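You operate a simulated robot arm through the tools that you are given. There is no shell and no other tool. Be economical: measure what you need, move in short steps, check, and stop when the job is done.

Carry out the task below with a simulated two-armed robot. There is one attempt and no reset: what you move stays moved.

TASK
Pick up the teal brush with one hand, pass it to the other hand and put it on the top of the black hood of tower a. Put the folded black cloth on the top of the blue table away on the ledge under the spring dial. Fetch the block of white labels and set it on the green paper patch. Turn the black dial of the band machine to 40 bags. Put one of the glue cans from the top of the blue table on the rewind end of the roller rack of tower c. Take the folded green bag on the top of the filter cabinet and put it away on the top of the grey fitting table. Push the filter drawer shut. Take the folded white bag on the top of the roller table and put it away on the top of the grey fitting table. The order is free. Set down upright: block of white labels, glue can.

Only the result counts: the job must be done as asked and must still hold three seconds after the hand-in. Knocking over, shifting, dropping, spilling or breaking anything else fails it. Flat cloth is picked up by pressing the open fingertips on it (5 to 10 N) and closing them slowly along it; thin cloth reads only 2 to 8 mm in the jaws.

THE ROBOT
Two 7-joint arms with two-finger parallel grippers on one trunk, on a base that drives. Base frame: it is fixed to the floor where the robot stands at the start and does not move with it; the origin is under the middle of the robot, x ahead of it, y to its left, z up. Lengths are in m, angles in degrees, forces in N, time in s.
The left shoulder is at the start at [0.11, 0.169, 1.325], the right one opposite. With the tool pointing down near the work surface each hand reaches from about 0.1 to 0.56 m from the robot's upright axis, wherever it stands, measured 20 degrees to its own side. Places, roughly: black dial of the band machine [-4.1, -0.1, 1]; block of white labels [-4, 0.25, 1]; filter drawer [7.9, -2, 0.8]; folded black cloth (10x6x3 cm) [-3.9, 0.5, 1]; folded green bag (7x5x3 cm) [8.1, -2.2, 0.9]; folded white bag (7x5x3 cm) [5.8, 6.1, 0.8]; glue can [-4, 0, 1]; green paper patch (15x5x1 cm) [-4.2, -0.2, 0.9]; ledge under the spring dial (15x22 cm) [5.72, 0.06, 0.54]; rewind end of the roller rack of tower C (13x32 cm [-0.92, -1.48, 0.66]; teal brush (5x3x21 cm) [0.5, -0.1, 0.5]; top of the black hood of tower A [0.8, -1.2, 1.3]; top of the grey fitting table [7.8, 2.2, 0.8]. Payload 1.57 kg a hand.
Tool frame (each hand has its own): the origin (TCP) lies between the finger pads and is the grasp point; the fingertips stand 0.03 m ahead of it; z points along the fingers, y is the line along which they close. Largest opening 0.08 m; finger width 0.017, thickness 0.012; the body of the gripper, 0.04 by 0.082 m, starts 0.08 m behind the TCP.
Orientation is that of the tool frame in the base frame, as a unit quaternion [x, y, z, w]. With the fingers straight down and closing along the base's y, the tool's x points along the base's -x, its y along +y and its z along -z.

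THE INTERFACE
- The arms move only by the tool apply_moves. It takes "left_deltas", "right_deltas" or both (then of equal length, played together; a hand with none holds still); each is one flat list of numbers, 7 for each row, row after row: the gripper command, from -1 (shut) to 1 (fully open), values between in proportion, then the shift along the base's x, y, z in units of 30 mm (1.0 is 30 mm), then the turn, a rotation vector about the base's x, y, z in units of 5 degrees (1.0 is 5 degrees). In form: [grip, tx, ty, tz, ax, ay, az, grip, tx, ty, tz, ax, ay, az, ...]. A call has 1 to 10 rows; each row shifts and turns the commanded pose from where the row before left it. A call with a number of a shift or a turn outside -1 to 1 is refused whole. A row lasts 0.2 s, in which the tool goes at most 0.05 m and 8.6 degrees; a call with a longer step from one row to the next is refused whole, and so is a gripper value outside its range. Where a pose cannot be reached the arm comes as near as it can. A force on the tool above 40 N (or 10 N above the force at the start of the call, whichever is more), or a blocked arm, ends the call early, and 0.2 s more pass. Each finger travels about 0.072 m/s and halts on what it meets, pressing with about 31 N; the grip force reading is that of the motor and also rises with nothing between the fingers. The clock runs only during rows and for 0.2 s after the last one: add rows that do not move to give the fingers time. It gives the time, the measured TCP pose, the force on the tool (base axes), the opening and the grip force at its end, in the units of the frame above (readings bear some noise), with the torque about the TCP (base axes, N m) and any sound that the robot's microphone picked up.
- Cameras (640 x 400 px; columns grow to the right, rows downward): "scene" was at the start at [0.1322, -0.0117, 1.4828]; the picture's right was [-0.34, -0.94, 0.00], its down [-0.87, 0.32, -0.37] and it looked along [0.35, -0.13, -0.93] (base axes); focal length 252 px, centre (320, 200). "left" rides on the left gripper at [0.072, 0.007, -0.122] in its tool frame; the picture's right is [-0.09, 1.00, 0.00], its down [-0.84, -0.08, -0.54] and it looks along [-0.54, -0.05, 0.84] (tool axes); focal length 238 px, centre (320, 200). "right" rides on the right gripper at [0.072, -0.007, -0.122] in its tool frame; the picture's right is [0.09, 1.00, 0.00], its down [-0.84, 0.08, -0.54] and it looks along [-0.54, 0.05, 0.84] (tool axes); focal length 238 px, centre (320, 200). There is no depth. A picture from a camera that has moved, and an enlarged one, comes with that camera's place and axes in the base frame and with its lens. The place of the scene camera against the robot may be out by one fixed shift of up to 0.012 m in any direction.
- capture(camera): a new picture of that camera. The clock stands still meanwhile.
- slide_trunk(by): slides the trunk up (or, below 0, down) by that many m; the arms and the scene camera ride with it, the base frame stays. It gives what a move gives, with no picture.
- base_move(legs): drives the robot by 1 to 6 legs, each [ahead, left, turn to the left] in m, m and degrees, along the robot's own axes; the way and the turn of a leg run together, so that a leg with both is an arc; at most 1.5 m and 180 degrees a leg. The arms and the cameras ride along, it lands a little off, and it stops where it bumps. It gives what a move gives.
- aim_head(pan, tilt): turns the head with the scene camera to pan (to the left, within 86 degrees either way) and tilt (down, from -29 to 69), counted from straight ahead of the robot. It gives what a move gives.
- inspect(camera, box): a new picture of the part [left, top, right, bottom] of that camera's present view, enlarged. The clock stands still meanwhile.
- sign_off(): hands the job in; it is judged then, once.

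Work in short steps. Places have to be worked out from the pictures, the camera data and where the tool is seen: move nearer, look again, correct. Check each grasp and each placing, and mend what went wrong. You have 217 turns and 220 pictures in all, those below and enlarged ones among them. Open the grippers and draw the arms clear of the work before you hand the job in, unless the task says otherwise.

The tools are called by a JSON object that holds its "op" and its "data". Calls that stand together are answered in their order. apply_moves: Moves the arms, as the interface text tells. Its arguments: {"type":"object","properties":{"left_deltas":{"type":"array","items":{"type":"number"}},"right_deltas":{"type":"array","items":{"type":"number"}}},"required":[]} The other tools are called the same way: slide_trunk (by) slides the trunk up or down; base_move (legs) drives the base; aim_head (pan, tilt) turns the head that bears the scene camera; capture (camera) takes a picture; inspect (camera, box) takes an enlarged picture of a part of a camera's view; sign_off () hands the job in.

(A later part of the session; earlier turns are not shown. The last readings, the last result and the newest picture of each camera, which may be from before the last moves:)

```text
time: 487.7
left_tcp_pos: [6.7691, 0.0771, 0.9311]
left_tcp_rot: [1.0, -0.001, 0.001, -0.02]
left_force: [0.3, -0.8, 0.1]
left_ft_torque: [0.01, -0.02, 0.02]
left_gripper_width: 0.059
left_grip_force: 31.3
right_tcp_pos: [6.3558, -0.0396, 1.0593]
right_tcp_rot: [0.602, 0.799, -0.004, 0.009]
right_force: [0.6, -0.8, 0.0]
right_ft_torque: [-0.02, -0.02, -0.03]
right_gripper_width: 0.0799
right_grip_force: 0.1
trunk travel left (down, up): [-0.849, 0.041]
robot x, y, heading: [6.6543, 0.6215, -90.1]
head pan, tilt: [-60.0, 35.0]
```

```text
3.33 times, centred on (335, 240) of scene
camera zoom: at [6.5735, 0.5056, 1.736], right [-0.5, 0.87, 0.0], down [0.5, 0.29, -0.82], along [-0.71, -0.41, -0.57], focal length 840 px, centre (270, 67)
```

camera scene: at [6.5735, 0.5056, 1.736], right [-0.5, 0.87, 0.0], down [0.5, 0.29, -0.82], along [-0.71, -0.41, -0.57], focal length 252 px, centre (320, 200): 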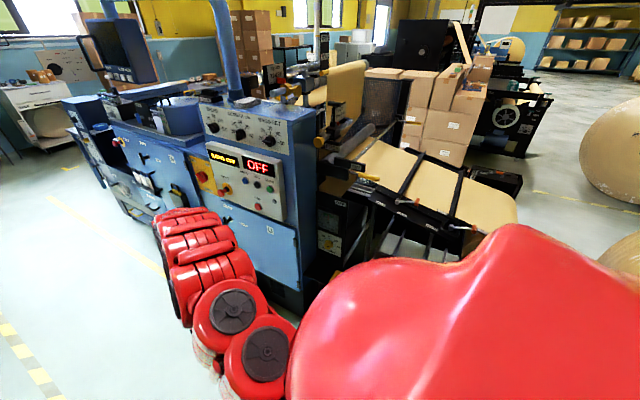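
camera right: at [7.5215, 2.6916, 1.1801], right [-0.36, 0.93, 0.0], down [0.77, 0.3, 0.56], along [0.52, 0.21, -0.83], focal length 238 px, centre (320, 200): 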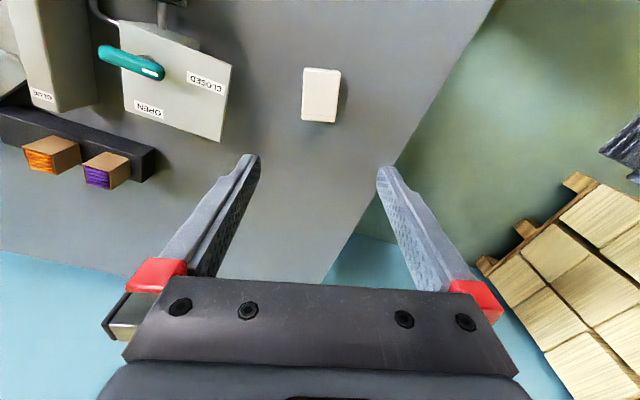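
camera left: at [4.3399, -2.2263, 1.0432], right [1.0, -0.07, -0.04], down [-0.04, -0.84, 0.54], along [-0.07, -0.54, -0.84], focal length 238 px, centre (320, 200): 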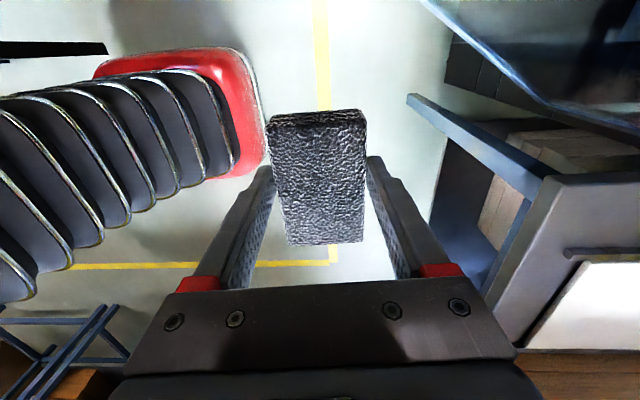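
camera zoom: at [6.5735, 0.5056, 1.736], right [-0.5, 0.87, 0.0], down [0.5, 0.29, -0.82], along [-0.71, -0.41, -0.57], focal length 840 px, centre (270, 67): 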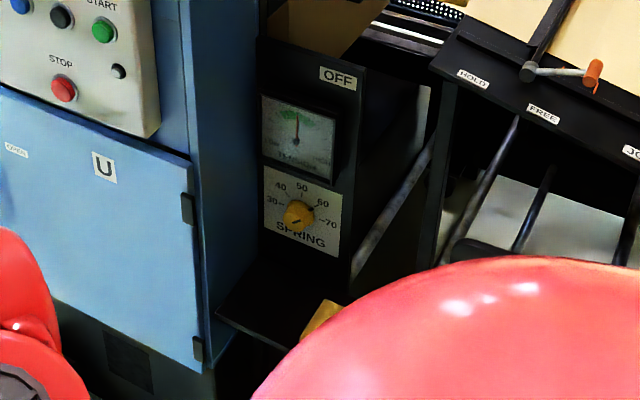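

The spring dial and its ledge are visible: ledge x≈5.65–5.79, y≈-0.06…0.16, with a yellow item near y≈0.12. I tuck the right hand in and yaw the left hand back +90° so the cloth's short side runs sideways.

{"op": "apply_moves", "data": {"right_deltas": [1, 0, 0, -1, 0, 0, 0, 1, 0, 0, -1, 0, 0, 0, 1, 0, 0, -1, 0, 0, 0, 1, 0, 0.3, -1, 0, 0, 0, 1, 0, 0.6, -1, 0, 0, 0, 1, 0, 0.8, -1, 0, 0, 0, 1, 0, 1, -0.5, 0, 0, 0, 1, 0, 1, 0, 0, 0, 0, 1, 0, 1, 0, 0, 0, 0, 1, 0, 1, 0, 0, 0, 0], "left_deltas": [-1, 0, 0, 0, 0, 0, 1, -1, 0, 0, 0, 0, 0, 1, -1, 0, 0, 0, 0, 0, 1, -1, 0, 0, 0, 0, 0, 1, -1, 0, 0, 0, 0, 0, 1, -1, 0, 0, 0, 0, 0, 1, -1, 0, 0, 0, 0, 0, 1, -1, 0, 0, 0, 0, 0, 1, -1, 0, 0, 0, 0, 0, 1, -1, 0, 0, 0, 0, 0, 1]}}

{"op": "apply_moves", "data": {"right_deltas": [1, 0, 1, 0, 0, 0, 0, 1, 0, 1, 0, 0, 0, 0, 1, 0, 1, 0, 0, 0, 0, 1, 0, 0, 0, 0, 0, 0, 1, 0, 0, 0, 0, 0, 0, 1, 0, 0, 0, 0, 0, 0, 1, 0, 0, 0, 0, 0, 0, 1, 0, 0, 0, 0, 0, 0], "left_deltas": [-1, 0, 0, 0, 0, 0, 1, -1, 0, 0, 0, 0, 0, 1, -1, 0, 0, 0, 0, 0, 1, -1, 0, 0, 0, 0, 0, 1, -1, 0, 0, 0, 0, 0, 1, -1, 0, 0, 0, 0, 0, 1, -1, 0, 0, 0, 0, 0, 1, -1, 0, 0, 0, 0, 0, 1]}}

{"op": "base_move", "data": {"legs": [[0, 0.05, 0], [0, 0, -90]]}}

{"op": "aim_head", "data": {"pan": 0, "tilt": 45}}

{"op": "capture", "data": {"camera": "scene"}}

```text
time: 489.9
left_tcp_pos: [6.7595, 0.0657, 0.938]
left_tcp_rot: [0.907, 0.42, -0.007, -0.016]
left_force: [-0.1, -0.1, -0.4]
left_ft_torque: [0.03, -0.04, -0.01]
left_gripper_width: 0.0586
left_grip_force: 30.8
left hand out of reach, approached as far as the arm can: row 7
right_tcp_pos: [6.3523, 0.1298, 0.8616]
right_tcp_rot: [0.601, 0.799, -0.003, 0.01]
right_force: [-0.5, -0.6, 0.3]
right_ft_torque: [-0.02, -0.03, -0.02]
right_gripper_width: 0.08
right_grip_force: 0.1
right hand out of reach, approached as far as the arm can: row 10
trunk travel left (down, up): [-0.849, 0.041]
robot x, y, heading: [6.6535, 0.6244, -90.3]
head pan, tilt: [-60.0, 35.0]
```

```text
time: 491.7
left_tcp_pos: [6.7594, 0.0648, 0.9361]
left_tcp_rot: [0.708, 0.706, -0.012, -0.015]
left_force: [-0.1, 0.1, 0.0]
left_ft_torque: [0.04, -0.02, 0.01]
left_gripper_width: 0.059
left_grip_force: 30.3
right_tcp_pos: [6.3365, 0.1773, 0.8179]
right_tcp_rot: [0.601, 0.8, -0.002, 0.009]
right_force: [-0.1, -0.3, -0.4]
right_ft_torque: [0.0, 0.01, 0.0]
right_gripper_width: 0.0801
right_grip_force: 0.0
right hand out of reach, approached as far as the arm can: row 1, 2, 3
trunk travel left (down, up): [-0.849, 0.041]
robot x, y, heading: [6.65, 0.6234, -90.1]
head pan, tilt: [-60.0, 35.0]
```

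```text
time: 496.4
left_tcp_pos: [6.1462, 0.5072, 0.9371]
left_tcp_rot: [1.0, 0.004, 0.002, -0.018]
left_force: [0.3, -0.3, -1.0]
left_ft_torque: [-0.04, -0.01, 0.02]
left_gripper_width: 0.0589
left_grip_force: 31.0
right_tcp_pos: [6.2524, 0.9311, 0.8189]
right_tcp_rot: [0.989, 0.147, -0.008, 0.005]
right_force: [0.0, 0.7, 0.2]
right_ft_torque: [-0.04, 0.03, 0.0]
right_gripper_width: 0.0801
right_grip_force: 0.1
trunk travel left (down, up): [-0.849, 0.041]
robot x, y, heading: [6.7014, 0.6229, -179.4]
head pan, tilt: [-60.0, 35.0]
```

```text
time: 497.7
left_tcp_pos: [6.1466, 0.5077, 0.9373]
left_tcp_rot: [1.0, 0.004, 0.001, -0.019]
left_force: [0.6, -0.6, -0.8]
left_ft_torque: [-0.01, -0.02, 0.0]
left_gripper_width: 0.0587
left_grip_force: 31.0
right_tcp_pos: [6.2525, 0.9303, 0.8204]
right_tcp_rot: [0.989, 0.146, -0.009, 0.005]
right_force: [-0.5, -0.2, -0.1]
right_ft_torque: [-0.03, 0.0, 0.01]
right_gripper_width: 0.0802
right_grip_force: 0.1
trunk travel left (down, up): [-0.849, 0.041]
robot x, y, heading: [6.7025, 0.622, -179.4]
head pan, tilt: [0.0, 45.0]
```

```text
83 pictures are left
camera scene: at [6.5388, 0.6285, 1.7212], right [-0.01, 1.0, 0.0], down [0.71, 0.01, -0.71], along [-0.71, -0.01, -0.71], focal length 252 px, centre (320, 200)
```

scene: 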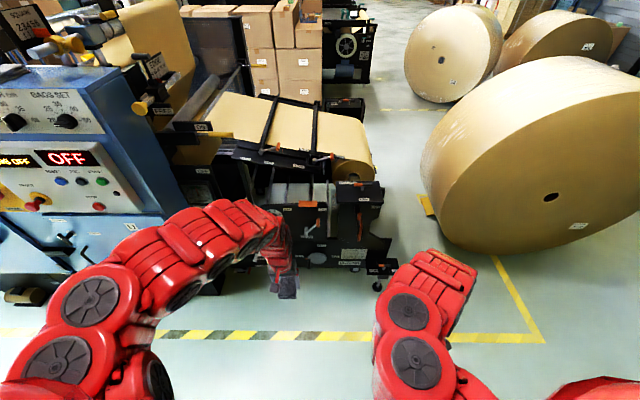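

Strafe left so the left hand lines up with the ledge, and lower the trunk.

{"op": "base_move", "data": {"legs": [[0, 0.48, -0.6]]}}

{"op": "slide_trunk", "data": {"by": -0.2}}

{"op": "aim_head", "data": {"pan": 10, "tilt": 40}}

{"op": "capture", "data": {"camera": "scene"}}

{"op": "capture", "data": {"camera": "left"}}

```text
time: 500.5
left_tcp_pos: [6.1462, 0.0398, 0.9376]
left_tcp_rot: [1.0, 0.0, 0.001, -0.019]
left_force: [-0.5, -0.3, -0.2]
left_ft_torque: [0.02, -0.03, 0.02]
left_gripper_width: 0.0586
left_grip_force: 31.1
right_tcp_pos: [6.2574, 0.4631, 0.8192]
right_tcp_rot: [0.99, 0.142, -0.009, 0.005]
right_force: [0.2, 0.4, -0.5]
right_ft_torque: [0.0, 0.02, -0.03]
right_gripper_width: 0.0801
right_grip_force: 0.0
trunk travel left (down, up): [-0.849, 0.041]
robot x, y, heading: [6.7009, 0.1515, -180.3]
head pan, tilt: [0.0, 45.0]
```

```text
time: 502.7
left_tcp_pos: [6.1465, 0.041, 0.7371]
left_tcp_rot: [1.0, 0.0, 0.002, -0.019]
left_force: [-0.3, 0.5, 0.5]
left_ft_torque: [-0.01, 0.04, 0.01]
left_gripper_width: 0.0586
left_grip_force: 31.6
right_tcp_pos: [6.2581, 0.4625, 0.6181]
right_tcp_rot: [0.99, 0.141, -0.01, 0.004]
right_force: [0.6, 0.0, 0.3]
right_ft_torque: [0.0, 0.0, 0.01]
right_gripper_width: 0.0801
right_grip_force: 0.2
trunk travel left (down, up): [-0.649, 0.241]
robot x, y, heading: [6.7014, 0.1472, -179.8]
head pan, tilt: [0.0, 45.0]
```

```text
time: 503.4
left_tcp_pos: [6.1473, 0.0402, 0.736]
left_tcp_rot: [1.0, -0.001, 0.002, -0.02]
left_force: [-0.2, -0.5, -0.2]
left_ft_torque: [-0.02, -0.03, -0.04]
left_gripper_width: 0.059
left_grip_force: 31.0
right_tcp_pos: [6.2589, 0.4636, 0.6183]
right_tcp_rot: [0.99, 0.142, -0.009, 0.005]
right_force: [-0.3, -0.8, -0.2]
right_ft_torque: [0.0, 0.02, -0.04]
right_gripper_width: 0.0797
right_grip_force: 0.0
trunk travel left (down, up): [-0.649, 0.241]
robot x, y, heading: [6.7062, 0.152, -180.2]
head pan, tilt: [10.0, 40.0]
```

```text
82 pictures are left
camera scene: at [6.5391, 0.143, 1.5284], right [-0.17, 0.98, 0.0], down [0.63, 0.11, -0.77], along [-0.75, -0.13, -0.64], focal length 252 px, centre (320, 200)
```

scene: 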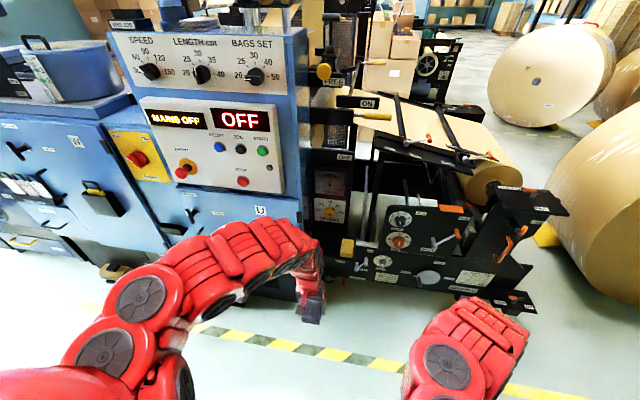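

```text
81 pictures are left
camera left: at [6.2177, 0.0281, 0.8588], right [-0.09, -0.99, -0.04], down [-0.84, 0.06, 0.54], along [-0.54, 0.08, -0.84], focal length 238 px, centre (320, 200)
```

left: 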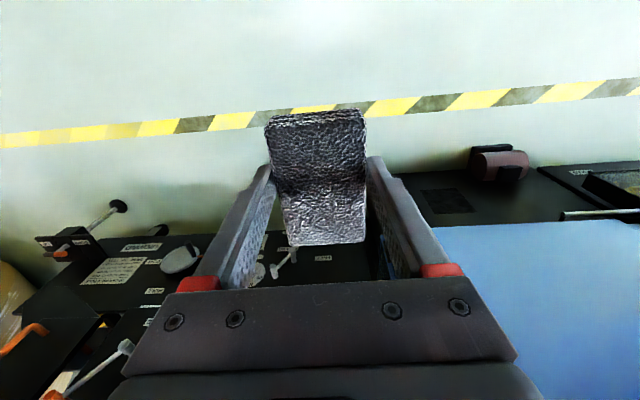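

{"op": "inspect", "data": {"camera": "scene", "box": [280, 130, 420, 270]}}

```text
2.86 times, centred on (350, 200) of scene
camera zoom: at [6.5391, 0.143, 1.5284], right [-0.17, 0.98, 0.0], down [0.63, 0.11, -0.77], along [-0.75, -0.13, -0.64], focal length 720 px, centre (234, 200)
```

zoom: 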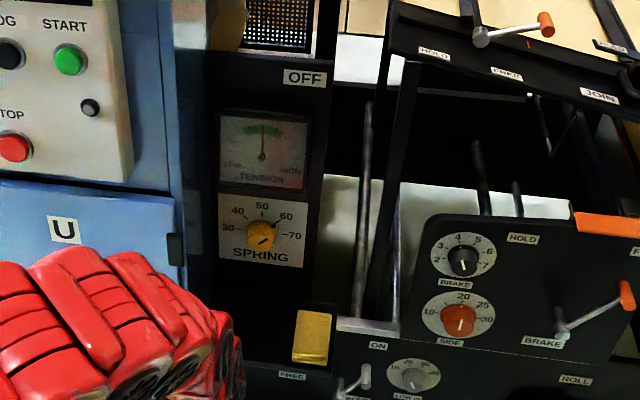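

Knob sits at (5.672,0.04,0.72), ledge free between y≈-0.03 and 0.115. I tilt the left hand 15° forward, lower, and drive closer.

{"op": "apply_moves", "data": {"left_deltas": [-1, 0, 0, 0, 0, 1, 0, -1, 0, 0, 0, 0, 1, 0, -1, 0, 0, 0, 0, 1, 0, -1, 0, 0, 0, 0, 0, 0]}}

{"op": "slide_trunk", "data": {"by": -0.08}}

{"op": "base_move", "data": {"legs": [[0.28, 0, 0]]}}

{"op": "capture", "data": {"camera": "left"}}

{"op": "aim_head", "data": {"pan": 15, "tilt": 55}}

{"op": "capture", "data": {"camera": "scene"}}

```text
time: 504.4
left_tcp_pos: [6.0701, 0.0448, 0.7653]
left_tcp_rot: [0.992, -0.003, -0.128, -0.018]
left_force: [-0.3, 0.2, -0.1]
left_ft_torque: [0.0, 0.01, 0.0]
left_gripper_width: 0.0591
left_grip_force: 31.5
left hand out of reach, approached as far as the arm can: row 1, 2, 3
right_tcp_pos: [6.2577, 0.4632, 0.6188]
right_tcp_rot: [0.99, 0.141, -0.01, 0.004]
right_force: [-0.4, 0.0, -0.5]
right_ft_torque: [0.0, 0.0, -0.02]
right_gripper_width: 0.0799
right_grip_force: 0.1
trunk travel left (down, up): [-0.649, 0.241]
robot x, y, heading: [6.7067, 0.1515, -179.8]
head pan, tilt: [10.0, 40.0]
```

```text
time: 505.6
left_tcp_pos: [6.0701, 0.0453, 0.6853]
left_tcp_rot: [0.992, -0.002, -0.128, -0.018]
left_force: [0.5, -0.1, 0.3]
left_ft_torque: [0.01, -0.04, 0.03]
left_gripper_width: 0.0589
left_grip_force: 30.7
right_tcp_pos: [6.2586, 0.4639, 0.5387]
right_tcp_rot: [0.99, 0.142, -0.009, 0.005]
right_force: [-0.1, 0.1, -0.2]
right_ft_torque: [0.01, -0.02, 0.0]
right_gripper_width: 0.0801
right_grip_force: 0.1
trunk travel left (down, up): [-0.569, 0.321]
robot x, y, heading: [6.7029, 0.1518, -180.0]
head pan, tilt: [10.0, 40.0]
```

```text
time: 507.5
left_tcp_pos: [5.7903, 0.0473, 0.6852]
left_tcp_rot: [0.992, -0.004, -0.128, -0.018]
left_force: [-0.1, -0.2, -1.1]
left_ft_torque: [-0.01, -0.02, 0.01]
left_gripper_width: 0.0588
left_grip_force: 30.8
right_tcp_pos: [5.979, 0.4628, 0.5387]
right_tcp_rot: [0.99, 0.141, -0.008, 0.004]
right_force: [-0.6, -0.1, -0.7]
right_ft_torque: [0.0, -0.01, 0.0]
right_gripper_width: 0.0797
right_grip_force: 0.0
trunk travel left (down, up): [-0.569, 0.321]
robot x, y, heading: [6.4239, 0.1509, 179.8]
head pan, tilt: [10.0, 40.0]
```

```text
79 pictures are left
camera left: at [5.8899, 0.0341, 0.7845], right [-0.1, -0.99, -0.01], down [-0.67, 0.06, 0.74], along [-0.73, 0.08, -0.67], focal length 238 px, centre (320, 200)
```

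left: 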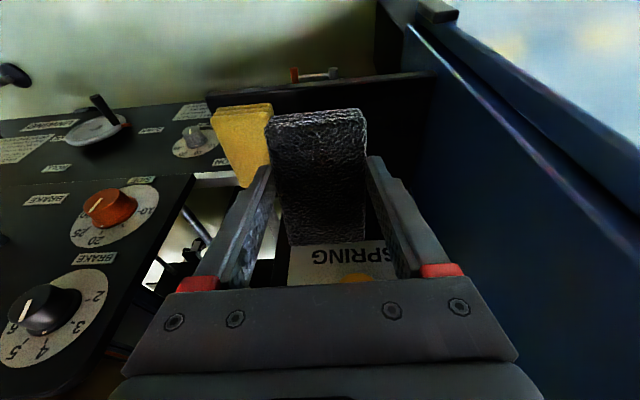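

```text
time: 508.3
left_tcp_pos: [5.7909, 0.047, 0.684]
left_tcp_rot: [0.992, -0.004, -0.128, -0.019]
left_force: [-0.6, 0.4, 0.0]
left_ft_torque: [0.01, -0.01, 0.0]
left_gripper_width: 0.0588
left_grip_force: 31.3
right_tcp_pos: [5.9803, 0.4639, 0.5396]
right_tcp_rot: [0.99, 0.141, -0.009, 0.005]
right_force: [-0.9, 0.2, 0.3]
right_ft_torque: [-0.02, -0.01, 0.01]
right_gripper_width: 0.0799
right_grip_force: 0.1
trunk travel left (down, up): [-0.569, 0.321]
robot x, y, heading: [6.4209, 0.1491, 179.9]
head pan, tilt: [15.0, 55.0]
```

```text
78 pictures are left
camera scene: at [6.2742, 0.1394, 1.4278], right [-0.26, 0.97, 0.0], down [0.79, 0.21, -0.57], along [-0.55, -0.15, -0.82], focal length 252 px, centre (320, 200)
```

scene: 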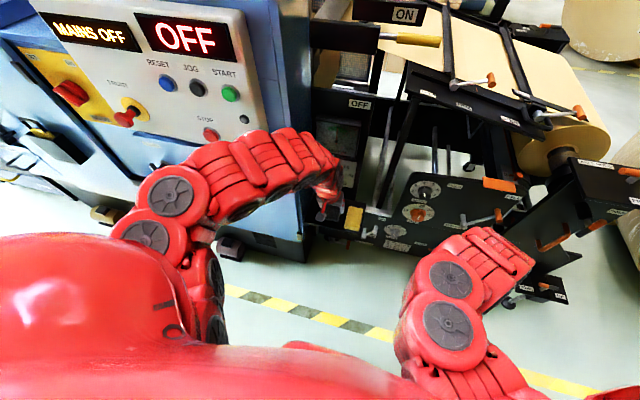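

Free slot is y -0.065…0.09, so aim y≈0.013, x≈5.735. Move in.

{"op": "apply_moves", "data": {"left_deltas": [-1, 0, -0.55, 0, 0, 0, 0, -1, -0.4, -0.55, -0.2, 0, 0, 0, -1, -0.5, 0, -0.3, 0, 0, 0, -1, -0.5, 0, -0.4, 0, 0, 0, -1, -0.4, 0, -0.4, 0, 0, 0]}}

{"op": "capture", "data": {"camera": "left"}}

```text
time: 509.5
left_tcp_pos: [5.7369, 0.0125, 0.6457]
left_tcp_rot: [0.992, -0.004, -0.127, -0.018]
left_force: [0.6, 0.4, -0.1]
left_ft_torque: [-0.01, -0.04, 0.01]
left_gripper_width: 0.059
left_grip_force: 30.9
right_tcp_pos: [5.9802, 0.4639, 0.5388]
right_tcp_rot: [0.99, 0.141, -0.008, 0.004]
right_force: [0.1, 0.0, 0.2]
right_ft_torque: [0.02, -0.03, 0.0]
right_gripper_width: 0.0797
right_grip_force: 0.0
trunk travel left (down, up): [-0.569, 0.321]
robot x, y, heading: [6.4257, 0.1469, 179.8]
head pan, tilt: [15.0, 55.0]
```

```text
77 pictures are left
camera left: at [5.8352, -0.0003, 0.7456], right [-0.1, -0.99, -0.01], down [-0.67, 0.06, 0.74], along [-0.73, 0.08, -0.67], focal length 238 px, centre (320, 200)
```

left: 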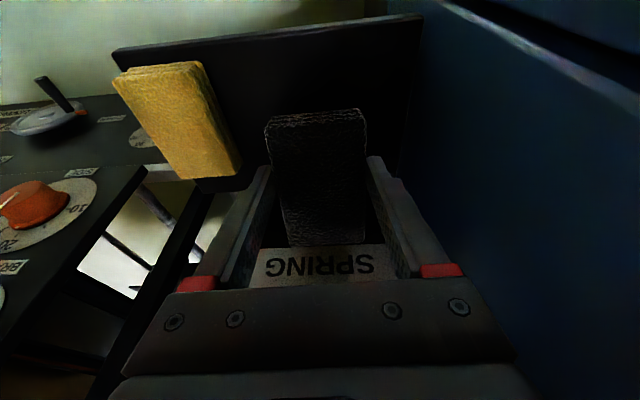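

Good clearances. Descend gently to contact.

{"op": "apply_moves", "data": {"left_deltas": [-1, 0, 0, -0.5, 0, 0, 0, -1, 0, 0, -0.5, 0, 0, 0, -1, 0, 0, -0.3, 0, 0, 0, -1, 0, 0, -0.2, 0, 0, 0]}}

{"op": "apply_moves", "data": {"left_deltas": [-1, 0, 0, -0.15, 0, 0, 0, -1, 0, 0, -0.15, 0, 0, 0, -1, 0, 0, -0.15, 0, 0, 0]}}

```text
time: 510.5
left_tcp_pos: [5.7374, 0.0129, 0.6006]
left_tcp_rot: [0.992, -0.004, -0.127, -0.019]
left_force: [0.5, -0.4, -0.4]
left_ft_torque: [-0.04, 0.0, 0.0]
left_gripper_width: 0.0591
left_grip_force: 30.5
right_tcp_pos: [5.979, 0.4653, 0.5384]
right_tcp_rot: [0.99, 0.141, -0.009, 0.005]
right_force: [0.2, 0.4, -0.4]
right_ft_torque: [0.0, -0.04, -0.02]
right_gripper_width: 0.0801
right_grip_force: 0.1
trunk travel left (down, up): [-0.569, 0.321]
robot x, y, heading: [6.4221, 0.1488, 179.8]
head pan, tilt: [15.0, 55.0]
```

```text
time: 511.3
left_tcp_pos: [5.7347, 0.0142, 0.5915]
left_tcp_rot: [0.991, -0.005, -0.133, -0.019]
left_force: [-3.3, 4.8, 25.2]
left_ft_torque: [-0.54, -0.52, 0.03]
left_gripper_width: 0.0595
left_grip_force: 31.0
right_tcp_pos: [5.9805, 0.4648, 0.5402]
right_tcp_rot: [0.99, 0.14, -0.009, 0.005]
right_force: [0.4, -0.3, -0.5]
right_ft_torque: [0.0, -0.03, -0.02]
right_gripper_width: 0.0799
right_grip_force: 0.0
trunk travel left (down, up): [-0.569, 0.321]
robot x, y, heading: [6.4245, 0.1505, 180.2]
head pan, tilt: [15.0, 55.0]
```

Near edge touches. Open and withdraw up and back.

{"op": "apply_moves", "data": {"left_deltas": [-0.2, 0, 0, 0.05, 0, 0, 0, 0.2, 0, 0, 0, 0, 0, 0, 0.6, 0, 0, 0, 0, 0, 0, 1, 0, 0, 0, 0, 0, 0, 1, 0, 0, 0, 0, 0, 0, 1, 0.1, 0, 0.4, 0, 0, 0, 1, 0.2, 0, 0.7, 0, 0, 0, 1, 0.3, 0, 0.7, 0, 0, 0, 1, 0.4, 0, 0.6, 0, 0, 0]}}

{"op": "capture", "data": {"camera": "left"}}

```text
time: 513.3
left_tcp_pos: [5.7658, 0.0147, 0.6636]
left_tcp_rot: [0.991, -0.005, -0.129, -0.018]
left_force: [-0.3, -0.4, 0.1]
left_ft_torque: [-0.02, -0.01, -0.02]
left_gripper_width: 0.08
left_grip_force: 0.1
right_tcp_pos: [5.9808, 0.4653, 0.5387]
right_tcp_rot: [0.99, 0.141, -0.009, 0.005]
right_force: [1.0, 0.1, 0.9]
right_ft_torque: [-0.01, 0.01, -0.03]
right_gripper_width: 0.0801
right_grip_force: 0.0
trunk travel left (down, up): [-0.569, 0.321]
robot x, y, heading: [6.4232, 0.1543, 179.7]
head pan, tilt: [15.0, 55.0]
```

```text
76 pictures are left
camera left: at [5.8666, 0.0017, 0.762], right [-0.1, -0.99, -0.01], down [-0.67, 0.06, 0.74], along [-0.74, 0.08, -0.67], focal length 238 px, centre (320, 200)
```

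left: 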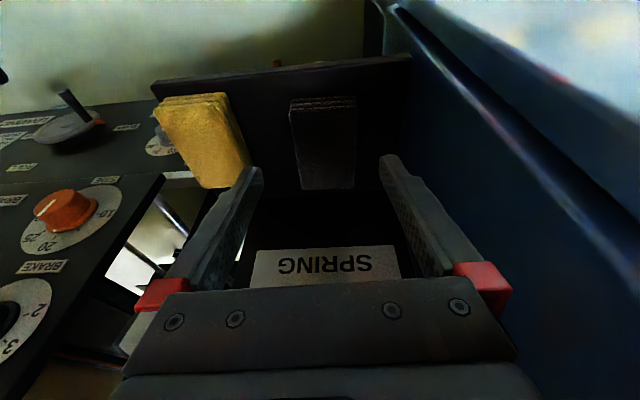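

Cloth lies flat on the ledge. Back off, raise the trunk, turn south and head for the filter cabinet.

{"op": "base_move", "data": {"legs": [[-0.3, 0, 0]]}}

{"op": "slide_trunk", "data": {"by": 0.3}}

{"op": "base_move", "data": {"legs": [[0, 0, 90], [1.2, 0, 0]]}}

{"op": "aim_head", "data": {"pan": 40, "tilt": 25}}

{"op": "capture", "data": {"camera": "scene"}}

```text
time: 515.3
left_tcp_pos: [6.0663, 0.0151, 0.6621]
left_tcp_rot: [0.992, -0.005, -0.128, -0.019]
left_force: [-0.1, -0.3, 0.1]
left_ft_torque: [0.0, 0.0, -0.03]
left_gripper_width: 0.0799
left_grip_force: 0.2
right_tcp_pos: [6.2789, 0.4631, 0.5394]
right_tcp_rot: [0.99, 0.14, -0.009, 0.005]
right_force: [0.8, -0.7, 0.1]
right_ft_torque: [0.0, 0.0, -0.01]
right_gripper_width: 0.0803
right_grip_force: 0.0
trunk travel left (down, up): [-0.569, 0.321]
robot x, y, heading: [6.7256, 0.1491, 180.1]
head pan, tilt: [15.0, 55.0]
```

```text
time: 518.3
left_tcp_pos: [6.0651, 0.0146, 0.961]
left_tcp_rot: [0.992, -0.006, -0.128, -0.017]
left_force: [0.4, 0.1, 1.3]
left_ft_torque: [-0.05, 0.0, 0.02]
left_gripper_width: 0.0798
left_grip_force: 0.1
right_tcp_pos: [6.2772, 0.4635, 0.8385]
right_tcp_rot: [0.99, 0.14, -0.009, 0.005]
right_force: [0.0, -0.1, 0.2]
right_ft_torque: [-0.01, 0.01, 0.0]
right_gripper_width: 0.0802
right_grip_force: 0.0
trunk travel left (down, up): [-0.869, 0.021]
robot x, y, heading: [6.723, 0.1485, 179.8]
head pan, tilt: [15.0, 55.0]
```

```text
time: 528.3
left_tcp_pos: [6.8969, -1.7078, 0.9623]
left_tcp_rot: [0.696, 0.706, -0.102, 0.078]
left_force: [0.3, -0.4, 0.3]
left_ft_torque: [0.01, -0.02, 0.01]
left_gripper_width: 0.0798
left_grip_force: 0.1
right_tcp_pos: [6.4418, -1.5058, 0.8386]
right_tcp_rot: [0.591, 0.807, -0.002, 0.01]
right_force: [-0.1, 0.1, -0.7]
right_ft_torque: [0.0, -0.01, -0.02]
right_gripper_width: 0.0798
right_grip_force: 0.1
trunk travel left (down, up): [-0.869, 0.021]
robot x, y, heading: [6.7419, -1.0552, -88.7]
head pan, tilt: [15.0, 55.0]
```

```text
time: 529.2
left_tcp_pos: [6.8966, -1.7086, 0.9625]
left_tcp_rot: [0.696, 0.706, -0.103, 0.079]
left_force: [0.1, -0.1, -1.0]
left_ft_torque: [0.03, 0.0, 0.01]
left_gripper_width: 0.0802
left_grip_force: 0.0
right_tcp_pos: [6.44, -1.5061, 0.8395]
right_tcp_rot: [0.591, 0.807, -0.002, 0.009]
right_force: [-0.8, 0.1, -0.1]
right_ft_torque: [0.0, 0.02, -0.01]
right_gripper_width: 0.0803
right_grip_force: 0.0
trunk travel left (down, up): [-0.869, 0.021]
robot x, y, heading: [6.7449, -1.0546, -88.6]
head pan, tilt: [40.0, 25.0]
```

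```text
75 pictures are left
camera scene: at [6.8063, -1.1953, 1.7717], right [-0.75, -0.66, 0.0], down [-0.28, 0.32, -0.91], along [0.6, -0.68, -0.42], focal length 252 px, centre (320, 200)
```

scene: 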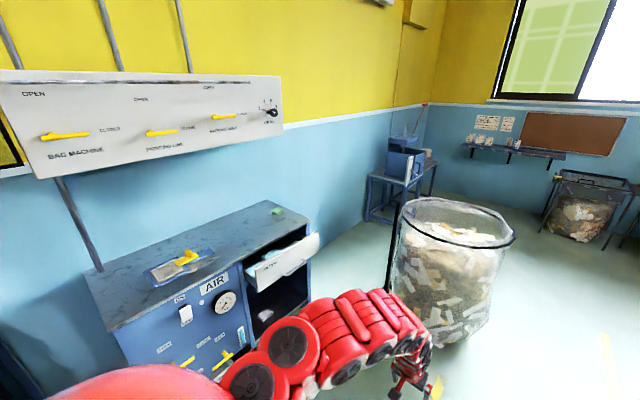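

Filter cabinet found: drawer front at x≈7.76 (pulled out ~0.1 m), green bag at ≈(8.11,-2.21,0.93). Drive down and turn to face it.

{"op": "base_move", "data": {"legs": [[0.7, 0, 0], [0, 0, 88.6]]}}

{"op": "aim_head", "data": {"pan": -10, "tilt": 30}}

{"op": "capture", "data": {"camera": "scene"}}

{"op": "capture", "data": {"camera": "right"}}

```text
time: 536.8
left_tcp_pos: [7.4159, -1.6215, 0.9612]
left_tcp_rot: [0.01, 0.991, -0.019, 0.129]
left_force: [0.8, -0.6, 0.1]
left_ft_torque: [0.01, 0.02, -0.01]
left_gripper_width: 0.0799
left_grip_force: 0.0
right_tcp_pos: [7.1975, -2.0683, 0.8396]
right_tcp_rot: [-0.134, 0.991, 0.005, 0.009]
right_force: [0.3, 0.9, -1.0]
right_ft_torque: [0.04, 0.01, -0.05]
right_gripper_width: 0.0801
right_grip_force: 0.1
trunk travel left (down, up): [-0.869, 0.021]
robot x, y, heading: [6.7568, -1.7441, -0.8]
head pan, tilt: [40.0, 25.0]
```

```text
time: 538.0
left_tcp_pos: [7.4165, -1.6213, 0.9626]
left_tcp_rot: [0.011, 0.992, -0.019, 0.128]
left_force: [0.0, 0.5, 0.4]
left_ft_torque: [0.02, 0.01, 0.01]
left_gripper_width: 0.0802
left_grip_force: 0.1
right_tcp_pos: [7.1975, -2.0683, 0.8394]
right_tcp_rot: [-0.134, 0.991, 0.005, 0.009]
right_force: [0.2, -0.7, -0.1]
right_ft_torque: [-0.01, -0.02, 0.01]
right_gripper_width: 0.0801
right_grip_force: 0.0
trunk travel left (down, up): [-0.869, 0.021]
robot x, y, heading: [6.7595, -1.7467, -0.9]
head pan, tilt: [-10.0, 30.0]
```

```text
74 pictures are left
camera scene: at [6.9248, -1.7593, 1.7638], right [-0.19, -0.98, 0.0], down [-0.49, 0.09, -0.87], along [0.85, -0.16, -0.5], focal length 252 px, centre (320, 200)
```

scene: 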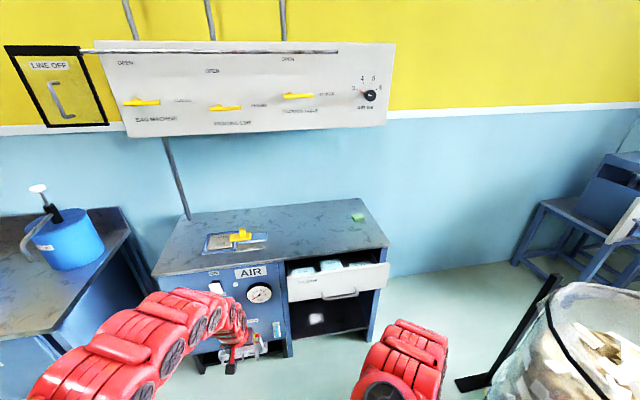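

```text
73 pictures are left
camera right: at [7.1289, -2.0959, 0.9592], right [-0.35, 0.94, 0.01], down [0.78, 0.29, 0.56], along [0.52, 0.2, -0.83], focal length 238 px, centre (320, 200)
```

right: 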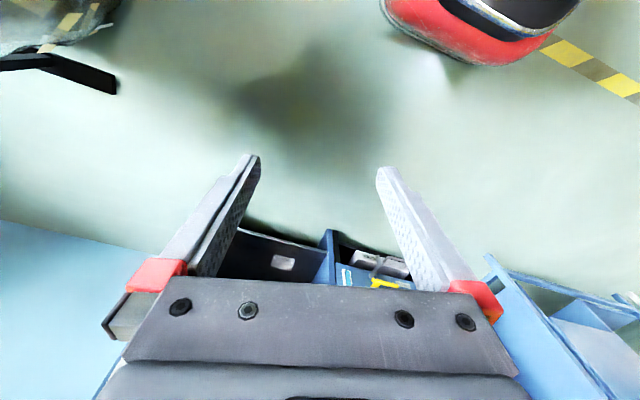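

Drawer front ≈(7.816,-2.02,0.74). Close the right gripper, lower it to z≈0.775, extend, and drive it to just before the drawer.

{"op": "apply_moves", "data": {"right_deltas": [-1, 0.6, 0.2, -0.3, 0, 0, -0.8, -1, 0.6, 0.2, -0.4, 0, 0, -0.8, -1, 0.6, 0.2, -0.5, 0, 0, -0.8, -1, 0.6, 0.2, -0.5, 0, 0, -0.6, -1, 0.6, 0.2, -0.4, 0, 0, 0, -1, 0.6, 0.2, 0, 0, 0, 0], "left_deltas": [1, -0.5, 0, 0, 0, 1, 0, 1, -0.5, 0, 0, 0, 1, 0, 1, -0.5, 0, 0, 0, 1, 0, 1, -0.5, 0, 0, 0, 0, 0, 1, -0.5, 0, -0.3, 0, 0, 0, 1, -0.5, 0, -0.3, 0, 0, 0]}}

{"op": "base_move", "data": {"legs": [[0.42, 0, 0.9]]}}

{"op": "capture", "data": {"camera": "scene"}}

{"op": "capture", "data": {"camera": "right"}}

```text
time: 539.4
left_tcp_pos: [7.326, -1.6202, 0.9441]
left_tcp_rot: [0.008, 1.0, -0.021, -0.003]
left_force: [-0.1, -0.2, 0.2]
left_ft_torque: [-0.01, 0.01, -0.01]
left_gripper_width: 0.0801
left_grip_force: 0.1
right_tcp_pos: [7.3061, -2.0345, 0.777]
right_tcp_rot: [-0.003, 1.0, 0.003, 0.01]
right_force: [0.3, 0.3, -0.5]
right_ft_torque: [0.05, -0.02, 0.0]
right_gripper_width: 0.0
right_grip_force: 21.5
trunk travel left (down, up): [-0.869, 0.021]
robot x, y, heading: [6.7539, -1.7458, -0.8]
head pan, tilt: [-10.0, 30.0]
```

```text
time: 542.0
left_tcp_pos: [7.7426, -1.61, 0.9448]
left_tcp_rot: [-0.003, 1.0, -0.02, -0.002]
left_force: [-1.1, -0.1, -0.6]
left_ft_torque: [-0.02, 0.01, -0.02]
left_gripper_width: 0.0799
left_grip_force: 0.1
right_tcp_pos: [7.7291, -2.0237, 0.7774]
right_tcp_rot: [-0.015, 1.0, 0.004, 0.01]
right_force: [-0.7, -0.6, -0.3]
right_ft_torque: [0.01, 0.03, 0.05]
right_gripper_width: 0.0
right_grip_force: 21.7
trunk travel left (down, up): [-0.869, 0.021]
robot x, y, heading: [7.176, -1.7485, 0.5]
head pan, tilt: [-10.0, 30.0]
```

```text
72 pictures are left
camera scene: at [7.3425, -1.7573, 1.7639], right [-0.17, -0.99, 0.0], down [-0.49, 0.08, -0.87], along [0.85, -0.14, -0.5], focal length 252 px, centre (320, 200)
```

scene: 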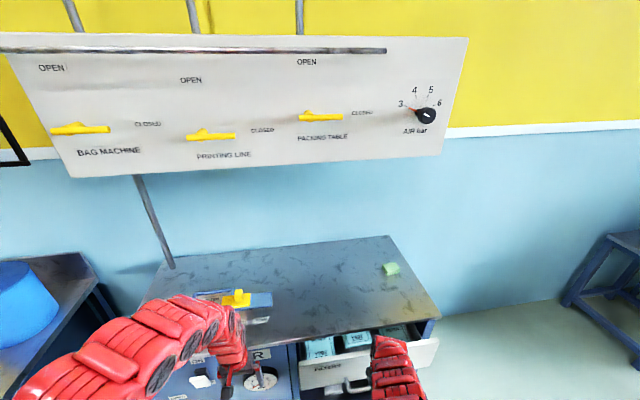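

```text
71 pictures are left
camera right: at [7.6562, -2.0333, 0.8968], right [-0.12, 0.99, 0.01], down [0.82, 0.1, 0.56], along [0.55, 0.07, -0.83], focal length 238 px, centre (320, 200)
```

right: 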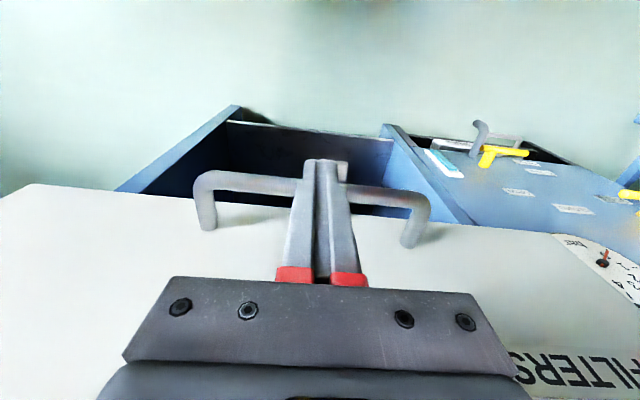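

Raise the right fist a bit above the handle, tuck the left hand back, then drive ahead to push.

{"op": "apply_moves", "data": {"right_deltas": [-1, 0, 0.2, 0.5, 0, 0, 0, -1, 0, 0, 0.3, 0, 0, 0, -1, 0, 0, 0, 0, 0, 0, -1, 0, 0, 0, 0, 0, 0, -1, 0, 0, 0, 0, 0, 0, -1, 0, 0, 0, 0, 0, 0], "left_deltas": [1, -1, 0.3, 0, 0, 0, 0, 1, -1, 0.3, -0.3, 0, 0, 0, 1, -1, 0, -0.5, 0, 0, 0, 1, -1, 0, -0.5, 0, 0, 0, 1, -1, 0, -0.5, 0, 0, 0, 1, -1, 0, -0.5, 0, 0, 0]}}

{"op": "base_move", "data": {"legs": [[0.12, 0, 0]]}}

{"op": "capture", "data": {"camera": "right"}}

```text
time: 543.4
left_tcp_pos: [7.7232, -1.608, 0.9391]
left_tcp_rot: [-0.003, 1.0, -0.021, -0.003]
left_force: [-0.2, 0.8, -0.1]
left_ft_torque: [0.02, 0.01, 0.01]
left_gripper_width: 0.0798
left_grip_force: 0.0
left hand out of reach, approached as far as the arm can: row 1, 2, 3, 4, 5, 6
right_tcp_pos: [7.7306, -2.0162, 0.801]
right_tcp_rot: [-0.014, 1.0, 0.004, 0.009]
right_force: [0.0, -0.4, -0.7]
right_ft_torque: [0.01, 0.03, 0.03]
right_gripper_width: 0.0
right_grip_force: 21.1
trunk travel left (down, up): [-0.869, 0.021]
robot x, y, heading: [7.1783, -1.7519, 0.4]
head pan, tilt: [-10.0, 30.0]
```

```text
time: 544.6
left_tcp_pos: [7.8288, -1.6067, 0.9379]
left_tcp_rot: [-0.003, 1.0, -0.023, -0.005]
left_force: [0.0, 0.4, -1.3]
left_ft_torque: [0.0, 0.03, 0.0]
left_gripper_width: 0.0804
left_grip_force: 0.1
right_tcp_pos: [7.8264, -2.0174, 0.7967]
right_tcp_rot: [-0.013, 1.0, 0.005, -0.001]
right_force: [0.5, 0.2, 0.2]
right_ft_torque: [-0.01, 0.02, 0.01]
right_gripper_width: 0.0
right_grip_force: 21.6
trunk travel left (down, up): [-0.869, 0.021]
robot x, y, heading: [7.281, -1.7475, 0.6]
head pan, tilt: [-10.0, 30.0]
stopped in leg 1: the force on the tool passed its limit at 89 N (the readings are from after the stop); the commanded pose is now the measured one
```

```text
70 pictures are left
camera right: at [7.7556, -2.0275, 0.9187], right [-0.12, 0.99, 0.01], down [0.84, 0.09, 0.54], along [0.54, 0.07, -0.84], focal length 238 px, centre (320, 200)
```

right: 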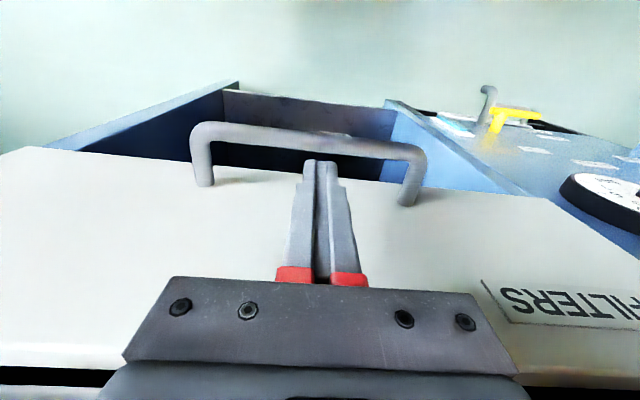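

{"op": "aim_head", "data": {"pan": -15, "tilt": 50}}

{"op": "capture", "data": {"camera": "scene"}}

```text
time: 545.4
left_tcp_pos: [7.8266, -1.6066, 0.9393]
left_tcp_rot: [-0.003, 1.0, -0.021, -0.002]
left_force: [-0.5, -0.1, 0.3]
left_ft_torque: [0.01, -0.01, -0.01]
left_gripper_width: 0.0799
left_grip_force: 0.1
right_tcp_pos: [7.8256, -2.0172, 0.7986]
right_tcp_rot: [-0.013, 1.0, 0.005, 0.001]
right_force: [-0.2, -0.3, -0.3]
right_ft_torque: [0.01, 0.0, 0.01]
right_gripper_width: 0.0
right_grip_force: 21.5
trunk travel left (down, up): [-0.869, 0.021]
robot x, y, heading: [7.2784, -1.7489, 0.5]
head pan, tilt: [-15.0, 50.0]
```

```text
69 pictures are left
camera scene: at [7.4326, -1.7613, 1.7344], right [-0.25, -0.97, 0.0], down [-0.74, 0.19, -0.64], along [0.62, -0.16, -0.77], focal length 252 px, centre (320, 200)
```

scene: 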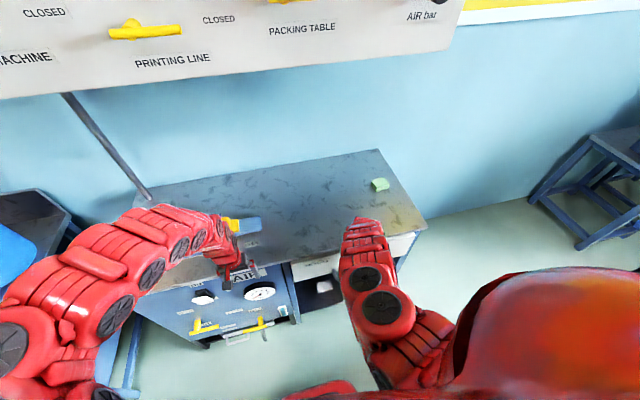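

{"op": "inspect", "data": {"camera": "scene", "box": [270, 200, 450, 320]}}

```text
3.33 times, centred on (360, 260) of scene
camera zoom: at [7.4326, -1.7613, 1.7344], right [-0.25, -0.97, 0.0], down [-0.74, 0.19, -0.64], along [0.62, -0.16, -0.77], focal length 840 px, centre (187, 0)
```

zoom: 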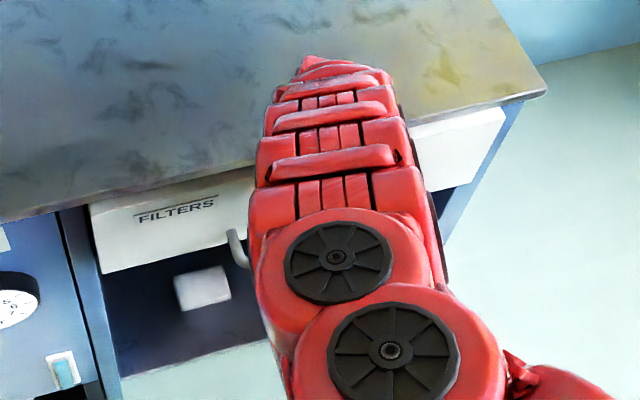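

Nearly shut. Press on with the arm until firmly resisted.

{"op": "apply_moves", "data": {"right_deltas": [-1, 0.3, 0, 0, 0, 0, 0, -1, 0.3, 0, 0, 0, 0, 0, -1, 0.3, 0, 0, 0, 0, 0, -1, 0.3, 0, 0, 0, 0, 0, -1, 0.3, 0, 0, 0, 0, 0]}}

{"op": "apply_moves", "data": {"right_deltas": [-1, 0.2, 0, 0, 0, 0, 0, -1, 0.2, 0, 0, 0, 0, 0]}}

```text
time: 546.0
left_tcp_pos: [7.8254, -1.6083, 0.9397]
left_tcp_rot: [-0.002, 1.0, -0.022, -0.003]
left_force: [1.2, -0.5, 0.7]
left_ft_torque: [0.0, 0.02, -0.01]
left_gripper_width: 0.0801
left_grip_force: 0.1
right_tcp_pos: [7.8276, -2.0193, 0.7956]
right_tcp_rot: [-0.01, 1.0, 0.007, -0.011]
right_force: [-25.4, 2.9, 12.6]
right_ft_torque: [-0.05, -3.31, -0.35]
right_gripper_width: 0.0
right_grip_force: 20.8
trunk travel left (down, up): [-0.869, 0.021]
robot x, y, heading: [7.2809, -1.7543, 0.2]
head pan, tilt: [-15.0, 50.0]
stopped in row 2 (right hand): the force on the tool passed its limit at 45 N (the readings are from after the stop); the commanded pose is now the measured one
```

```text
time: 546.4
left_tcp_pos: [7.821, -1.6082, 0.9421]
left_tcp_rot: [-0.001, 1.0, -0.023, -0.002]
left_force: [-0.9, 0.8, 0.1]
left_ft_torque: [-0.03, -0.02, 0.0]
left_gripper_width: 0.0799
left_grip_force: 0.1
right_tcp_pos: [7.8272, -2.0195, 0.7952]
right_tcp_rot: [-0.01, 1.0, 0.007, -0.013]
right_force: [-20.1, 1.2, 18.9]
right_ft_torque: [-0.19, -2.94, -0.25]
right_gripper_width: 0.0
right_grip_force: 21.1
trunk travel left (down, up): [-0.869, 0.021]
robot x, y, heading: [7.2779, -1.7517, -0.1]
head pan, tilt: [-15.0, 50.0]
stopped in row 2 (right hand): the force on the tool passed its limit at 46 N (the readings are from after the stop); the commanded pose is now the measured one
```

The palm hits the table-top edge (torque shows contact high up), so the drawer isn't fully home. Back off and pitch the right hand forward to push horizontally below the top.

{"op": "base_move", "data": {"legs": [[-0.3, -0.13, 0]]}}

{"op": "slide_trunk", "data": {"by": -0.1}}

{"op": "apply_moves", "data": {"right_deltas": [-1, 0, 0, 0, 0, -1, 0, -1, 0, 0, 0, 0, -1, 0, -1, 0, 0, 0, 0, -1, 0, -1, 0, 0, 0, 0, -1, 0, -1, 0, 0, 0, 0, -1, 0, -1, 0, 0, 0, 0, -1, 0, -1, 0, 0, 0, 0, -1, 0, -1, 0, 0, 0, 0, -1, 0, -1, 0, 0, 0, 0, -1, 0, -1, 0, 0, 0, 0, -1, 0]}}

{"op": "apply_moves", "data": {"right_deltas": [-1, 0, 0, 0, 0, -1, 0, -1, 0, 0, 0, 0, -1, 0, -1, 0, 0, 0, 0, -1, 0, -1, 0, 0, 0, 0, -1, 0, -1, 0, 0, 0, 0, -1, 0, -1, 0, 0, 0, 0, -1, 0]}}

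{"op": "capture", "data": {"camera": "right"}}

```text
time: 547.3
left_tcp_pos: [7.8083, -1.6155, 0.9381]
left_tcp_rot: [-0.003, 1.0, -0.022, -0.004]
left_force: [0.9, -0.3, 0.0]
left_ft_torque: [0.0, -0.02, 0.01]
left_gripper_width: 0.0799
left_grip_force: 0.1
right_tcp_pos: [7.8232, -2.0247, 0.7962]
right_tcp_rot: [-0.014, 1.0, 0.006, -0.006]
right_force: [-0.1, -0.1, -0.3]
right_ft_torque: [0.0, -0.01, -0.02]
right_gripper_width: 0.0001
right_grip_force: 21.0
trunk travel left (down, up): [-0.869, 0.021]
robot x, y, heading: [7.2603, -1.7573, 0.4]
head pan, tilt: [-15.0, 50.0]
stopped in leg 1: the force on the tool passed its limit at 45 N (the readings are from after the stop); the commanded pose is now the measured one
```

```text
time: 547.8
left_tcp_pos: [7.8085, -1.6168, 0.9319]
left_tcp_rot: [-0.003, 1.0, -0.024, -0.003]
left_force: [0.3, -0.5, -0.7]
left_ft_torque: [-0.03, 0.0, 0.02]
left_gripper_width: 0.0801
left_grip_force: 0.2
right_tcp_pos: [7.8296, -2.0271, 0.7935]
right_tcp_rot: [-0.013, 1.0, 0.005, 0.003]
right_force: [-0.3, -2.3, 22.6]
right_ft_torque: [-0.15, -0.77, -0.13]
right_gripper_width: 0.0002
right_grip_force: 20.8
trunk travel left (down, up): [-0.861, 0.029]
robot x, y, heading: [7.2605, -1.7576, 0.1]
head pan, tilt: [-15.0, 50.0]
stopped: the force on the tool passed its limit at 60 N (the readings are from after the stop); the commanded pose is now the measured one
```

```text
time: 550.0
left_tcp_pos: [7.8079, -1.6161, 0.9312]
left_tcp_rot: [-0.003, 1.0, -0.022, -0.003]
left_force: [-0.3, -0.8, 1.0]
left_ft_torque: [0.01, 0.02, -0.02]
left_gripper_width: 0.08
left_grip_force: 0.0
right_tcp_pos: [7.8282, -2.0265, 0.7905]
right_tcp_rot: [-0.014, 0.906, 0.0, 0.423]
right_force: [-0.6, -0.3, 0.1]
right_ft_torque: [0.0, -0.03, 0.0]
right_gripper_width: 0.0
right_grip_force: 21.0
trunk travel left (down, up): [-0.861, 0.029]
robot x, y, heading: [7.2626, -1.7547, 0.5]
head pan, tilt: [-15.0, 50.0]
```

```text
time: 551.4
left_tcp_pos: [7.809, -1.6173, 0.9303]
left_tcp_rot: [-0.002, 1.0, -0.021, -0.003]
left_force: [-0.2, 1.3, -0.6]
left_ft_torque: [-0.04, -0.01, 0.0]
left_gripper_width: 0.0799
left_grip_force: 0.0
right_tcp_pos: [7.8082, -2.0306, 0.8246]
right_tcp_rot: [-0.015, 0.766, -0.004, 0.643]
right_force: [0.6, -0.4, 0.8]
right_ft_torque: [0.01, 0.04, 0.01]
right_gripper_width: 0.0001
right_grip_force: 21.5
right hand out of reach, approached as far as the arm can: row 6
trunk travel left (down, up): [-0.861, 0.029]
robot x, y, heading: [7.2635, -1.7553, 0.4]
head pan, tilt: [-15.0, 50.0]
```

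```text
67 pictures are left
camera right: at [7.6762, -2.0413, 0.7751], right [-0.03, 0.99, -0.12], down [-0.39, 0.09, 0.92], along [0.92, 0.08, 0.39], focal length 238 px, centre (320, 200)
```

right: 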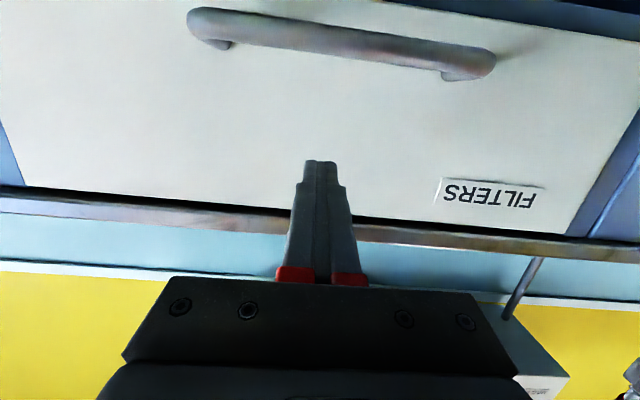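

The hand is now level, just in front of the drawer face above the handle. Lower 1 cm and push forward with the base.

{"op": "apply_moves", "data": {"right_deltas": [-1, 0, 0, -0.4, 0, 0, 0, -1, 0, 0, 0, 0, 0, 0]}}

{"op": "base_move", "data": {"legs": [[0.08, 0, 0]]}}

{"op": "capture", "data": {"camera": "right"}}

```text
time: 552.0
left_tcp_pos: [7.808, -1.6165, 0.93]
left_tcp_rot: [-0.003, 1.0, -0.022, -0.003]
left_force: [-0.2, 0.7, 0.7]
left_ft_torque: [0.0, 0.0, 0.02]
left_gripper_width: 0.0802
left_grip_force: 0.0
right_tcp_pos: [7.8078, -2.0301, 0.813]
right_tcp_rot: [-0.014, 0.766, -0.005, 0.643]
right_force: [-0.4, -0.5, 0.1]
right_ft_torque: [0.02, -0.01, -0.01]
right_gripper_width: 0.0001
right_grip_force: 21.3
trunk travel left (down, up): [-0.861, 0.029]
robot x, y, heading: [7.2584, -1.7581, 0.2]
head pan, tilt: [-15.0, 50.0]
```

```text
time: 552.9
left_tcp_pos: [7.8568, -1.6178, 0.9313]
left_tcp_rot: [-0.002, 1.0, -0.024, -0.002]
left_force: [0.1, -0.5, -0.7]
left_ft_torque: [0.0, 0.01, 0.0]
left_gripper_width: 0.0798
left_grip_force: 0.0
right_tcp_pos: [7.8469, -2.0304, 0.8117]
right_tcp_rot: [-0.015, 0.765, -0.004, 0.644]
right_force: [-11.4, -4.2, 1.9]
right_ft_torque: [0.01, -0.05, -0.15]
right_gripper_width: 0.0
right_grip_force: 20.8
trunk travel left (down, up): [-0.861, 0.029]
robot x, y, heading: [7.3086, -1.7573, -0.1]
head pan, tilt: [-15.0, 50.0]
stopped in leg 1: the force on the tool passed its limit at 211 N (the readings are from after the stop); the commanded pose is now the measured one
```

```text
66 pictures are left
camera right: at [7.7145, -2.0407, 0.7619], right [-0.03, 0.99, -0.12], down [-0.39, 0.09, 0.92], along [0.92, 0.08, 0.39], focal length 238 px, centre (320, 200)
```

right: 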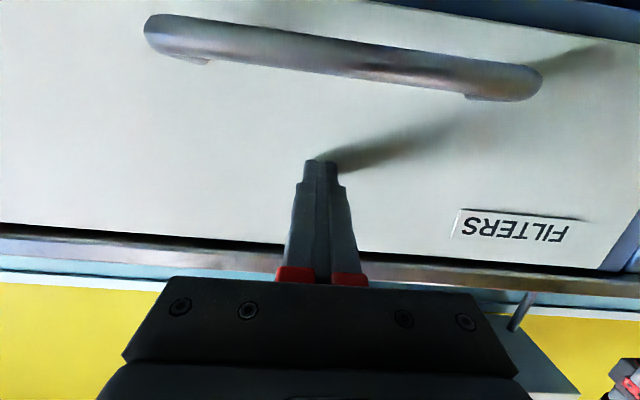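

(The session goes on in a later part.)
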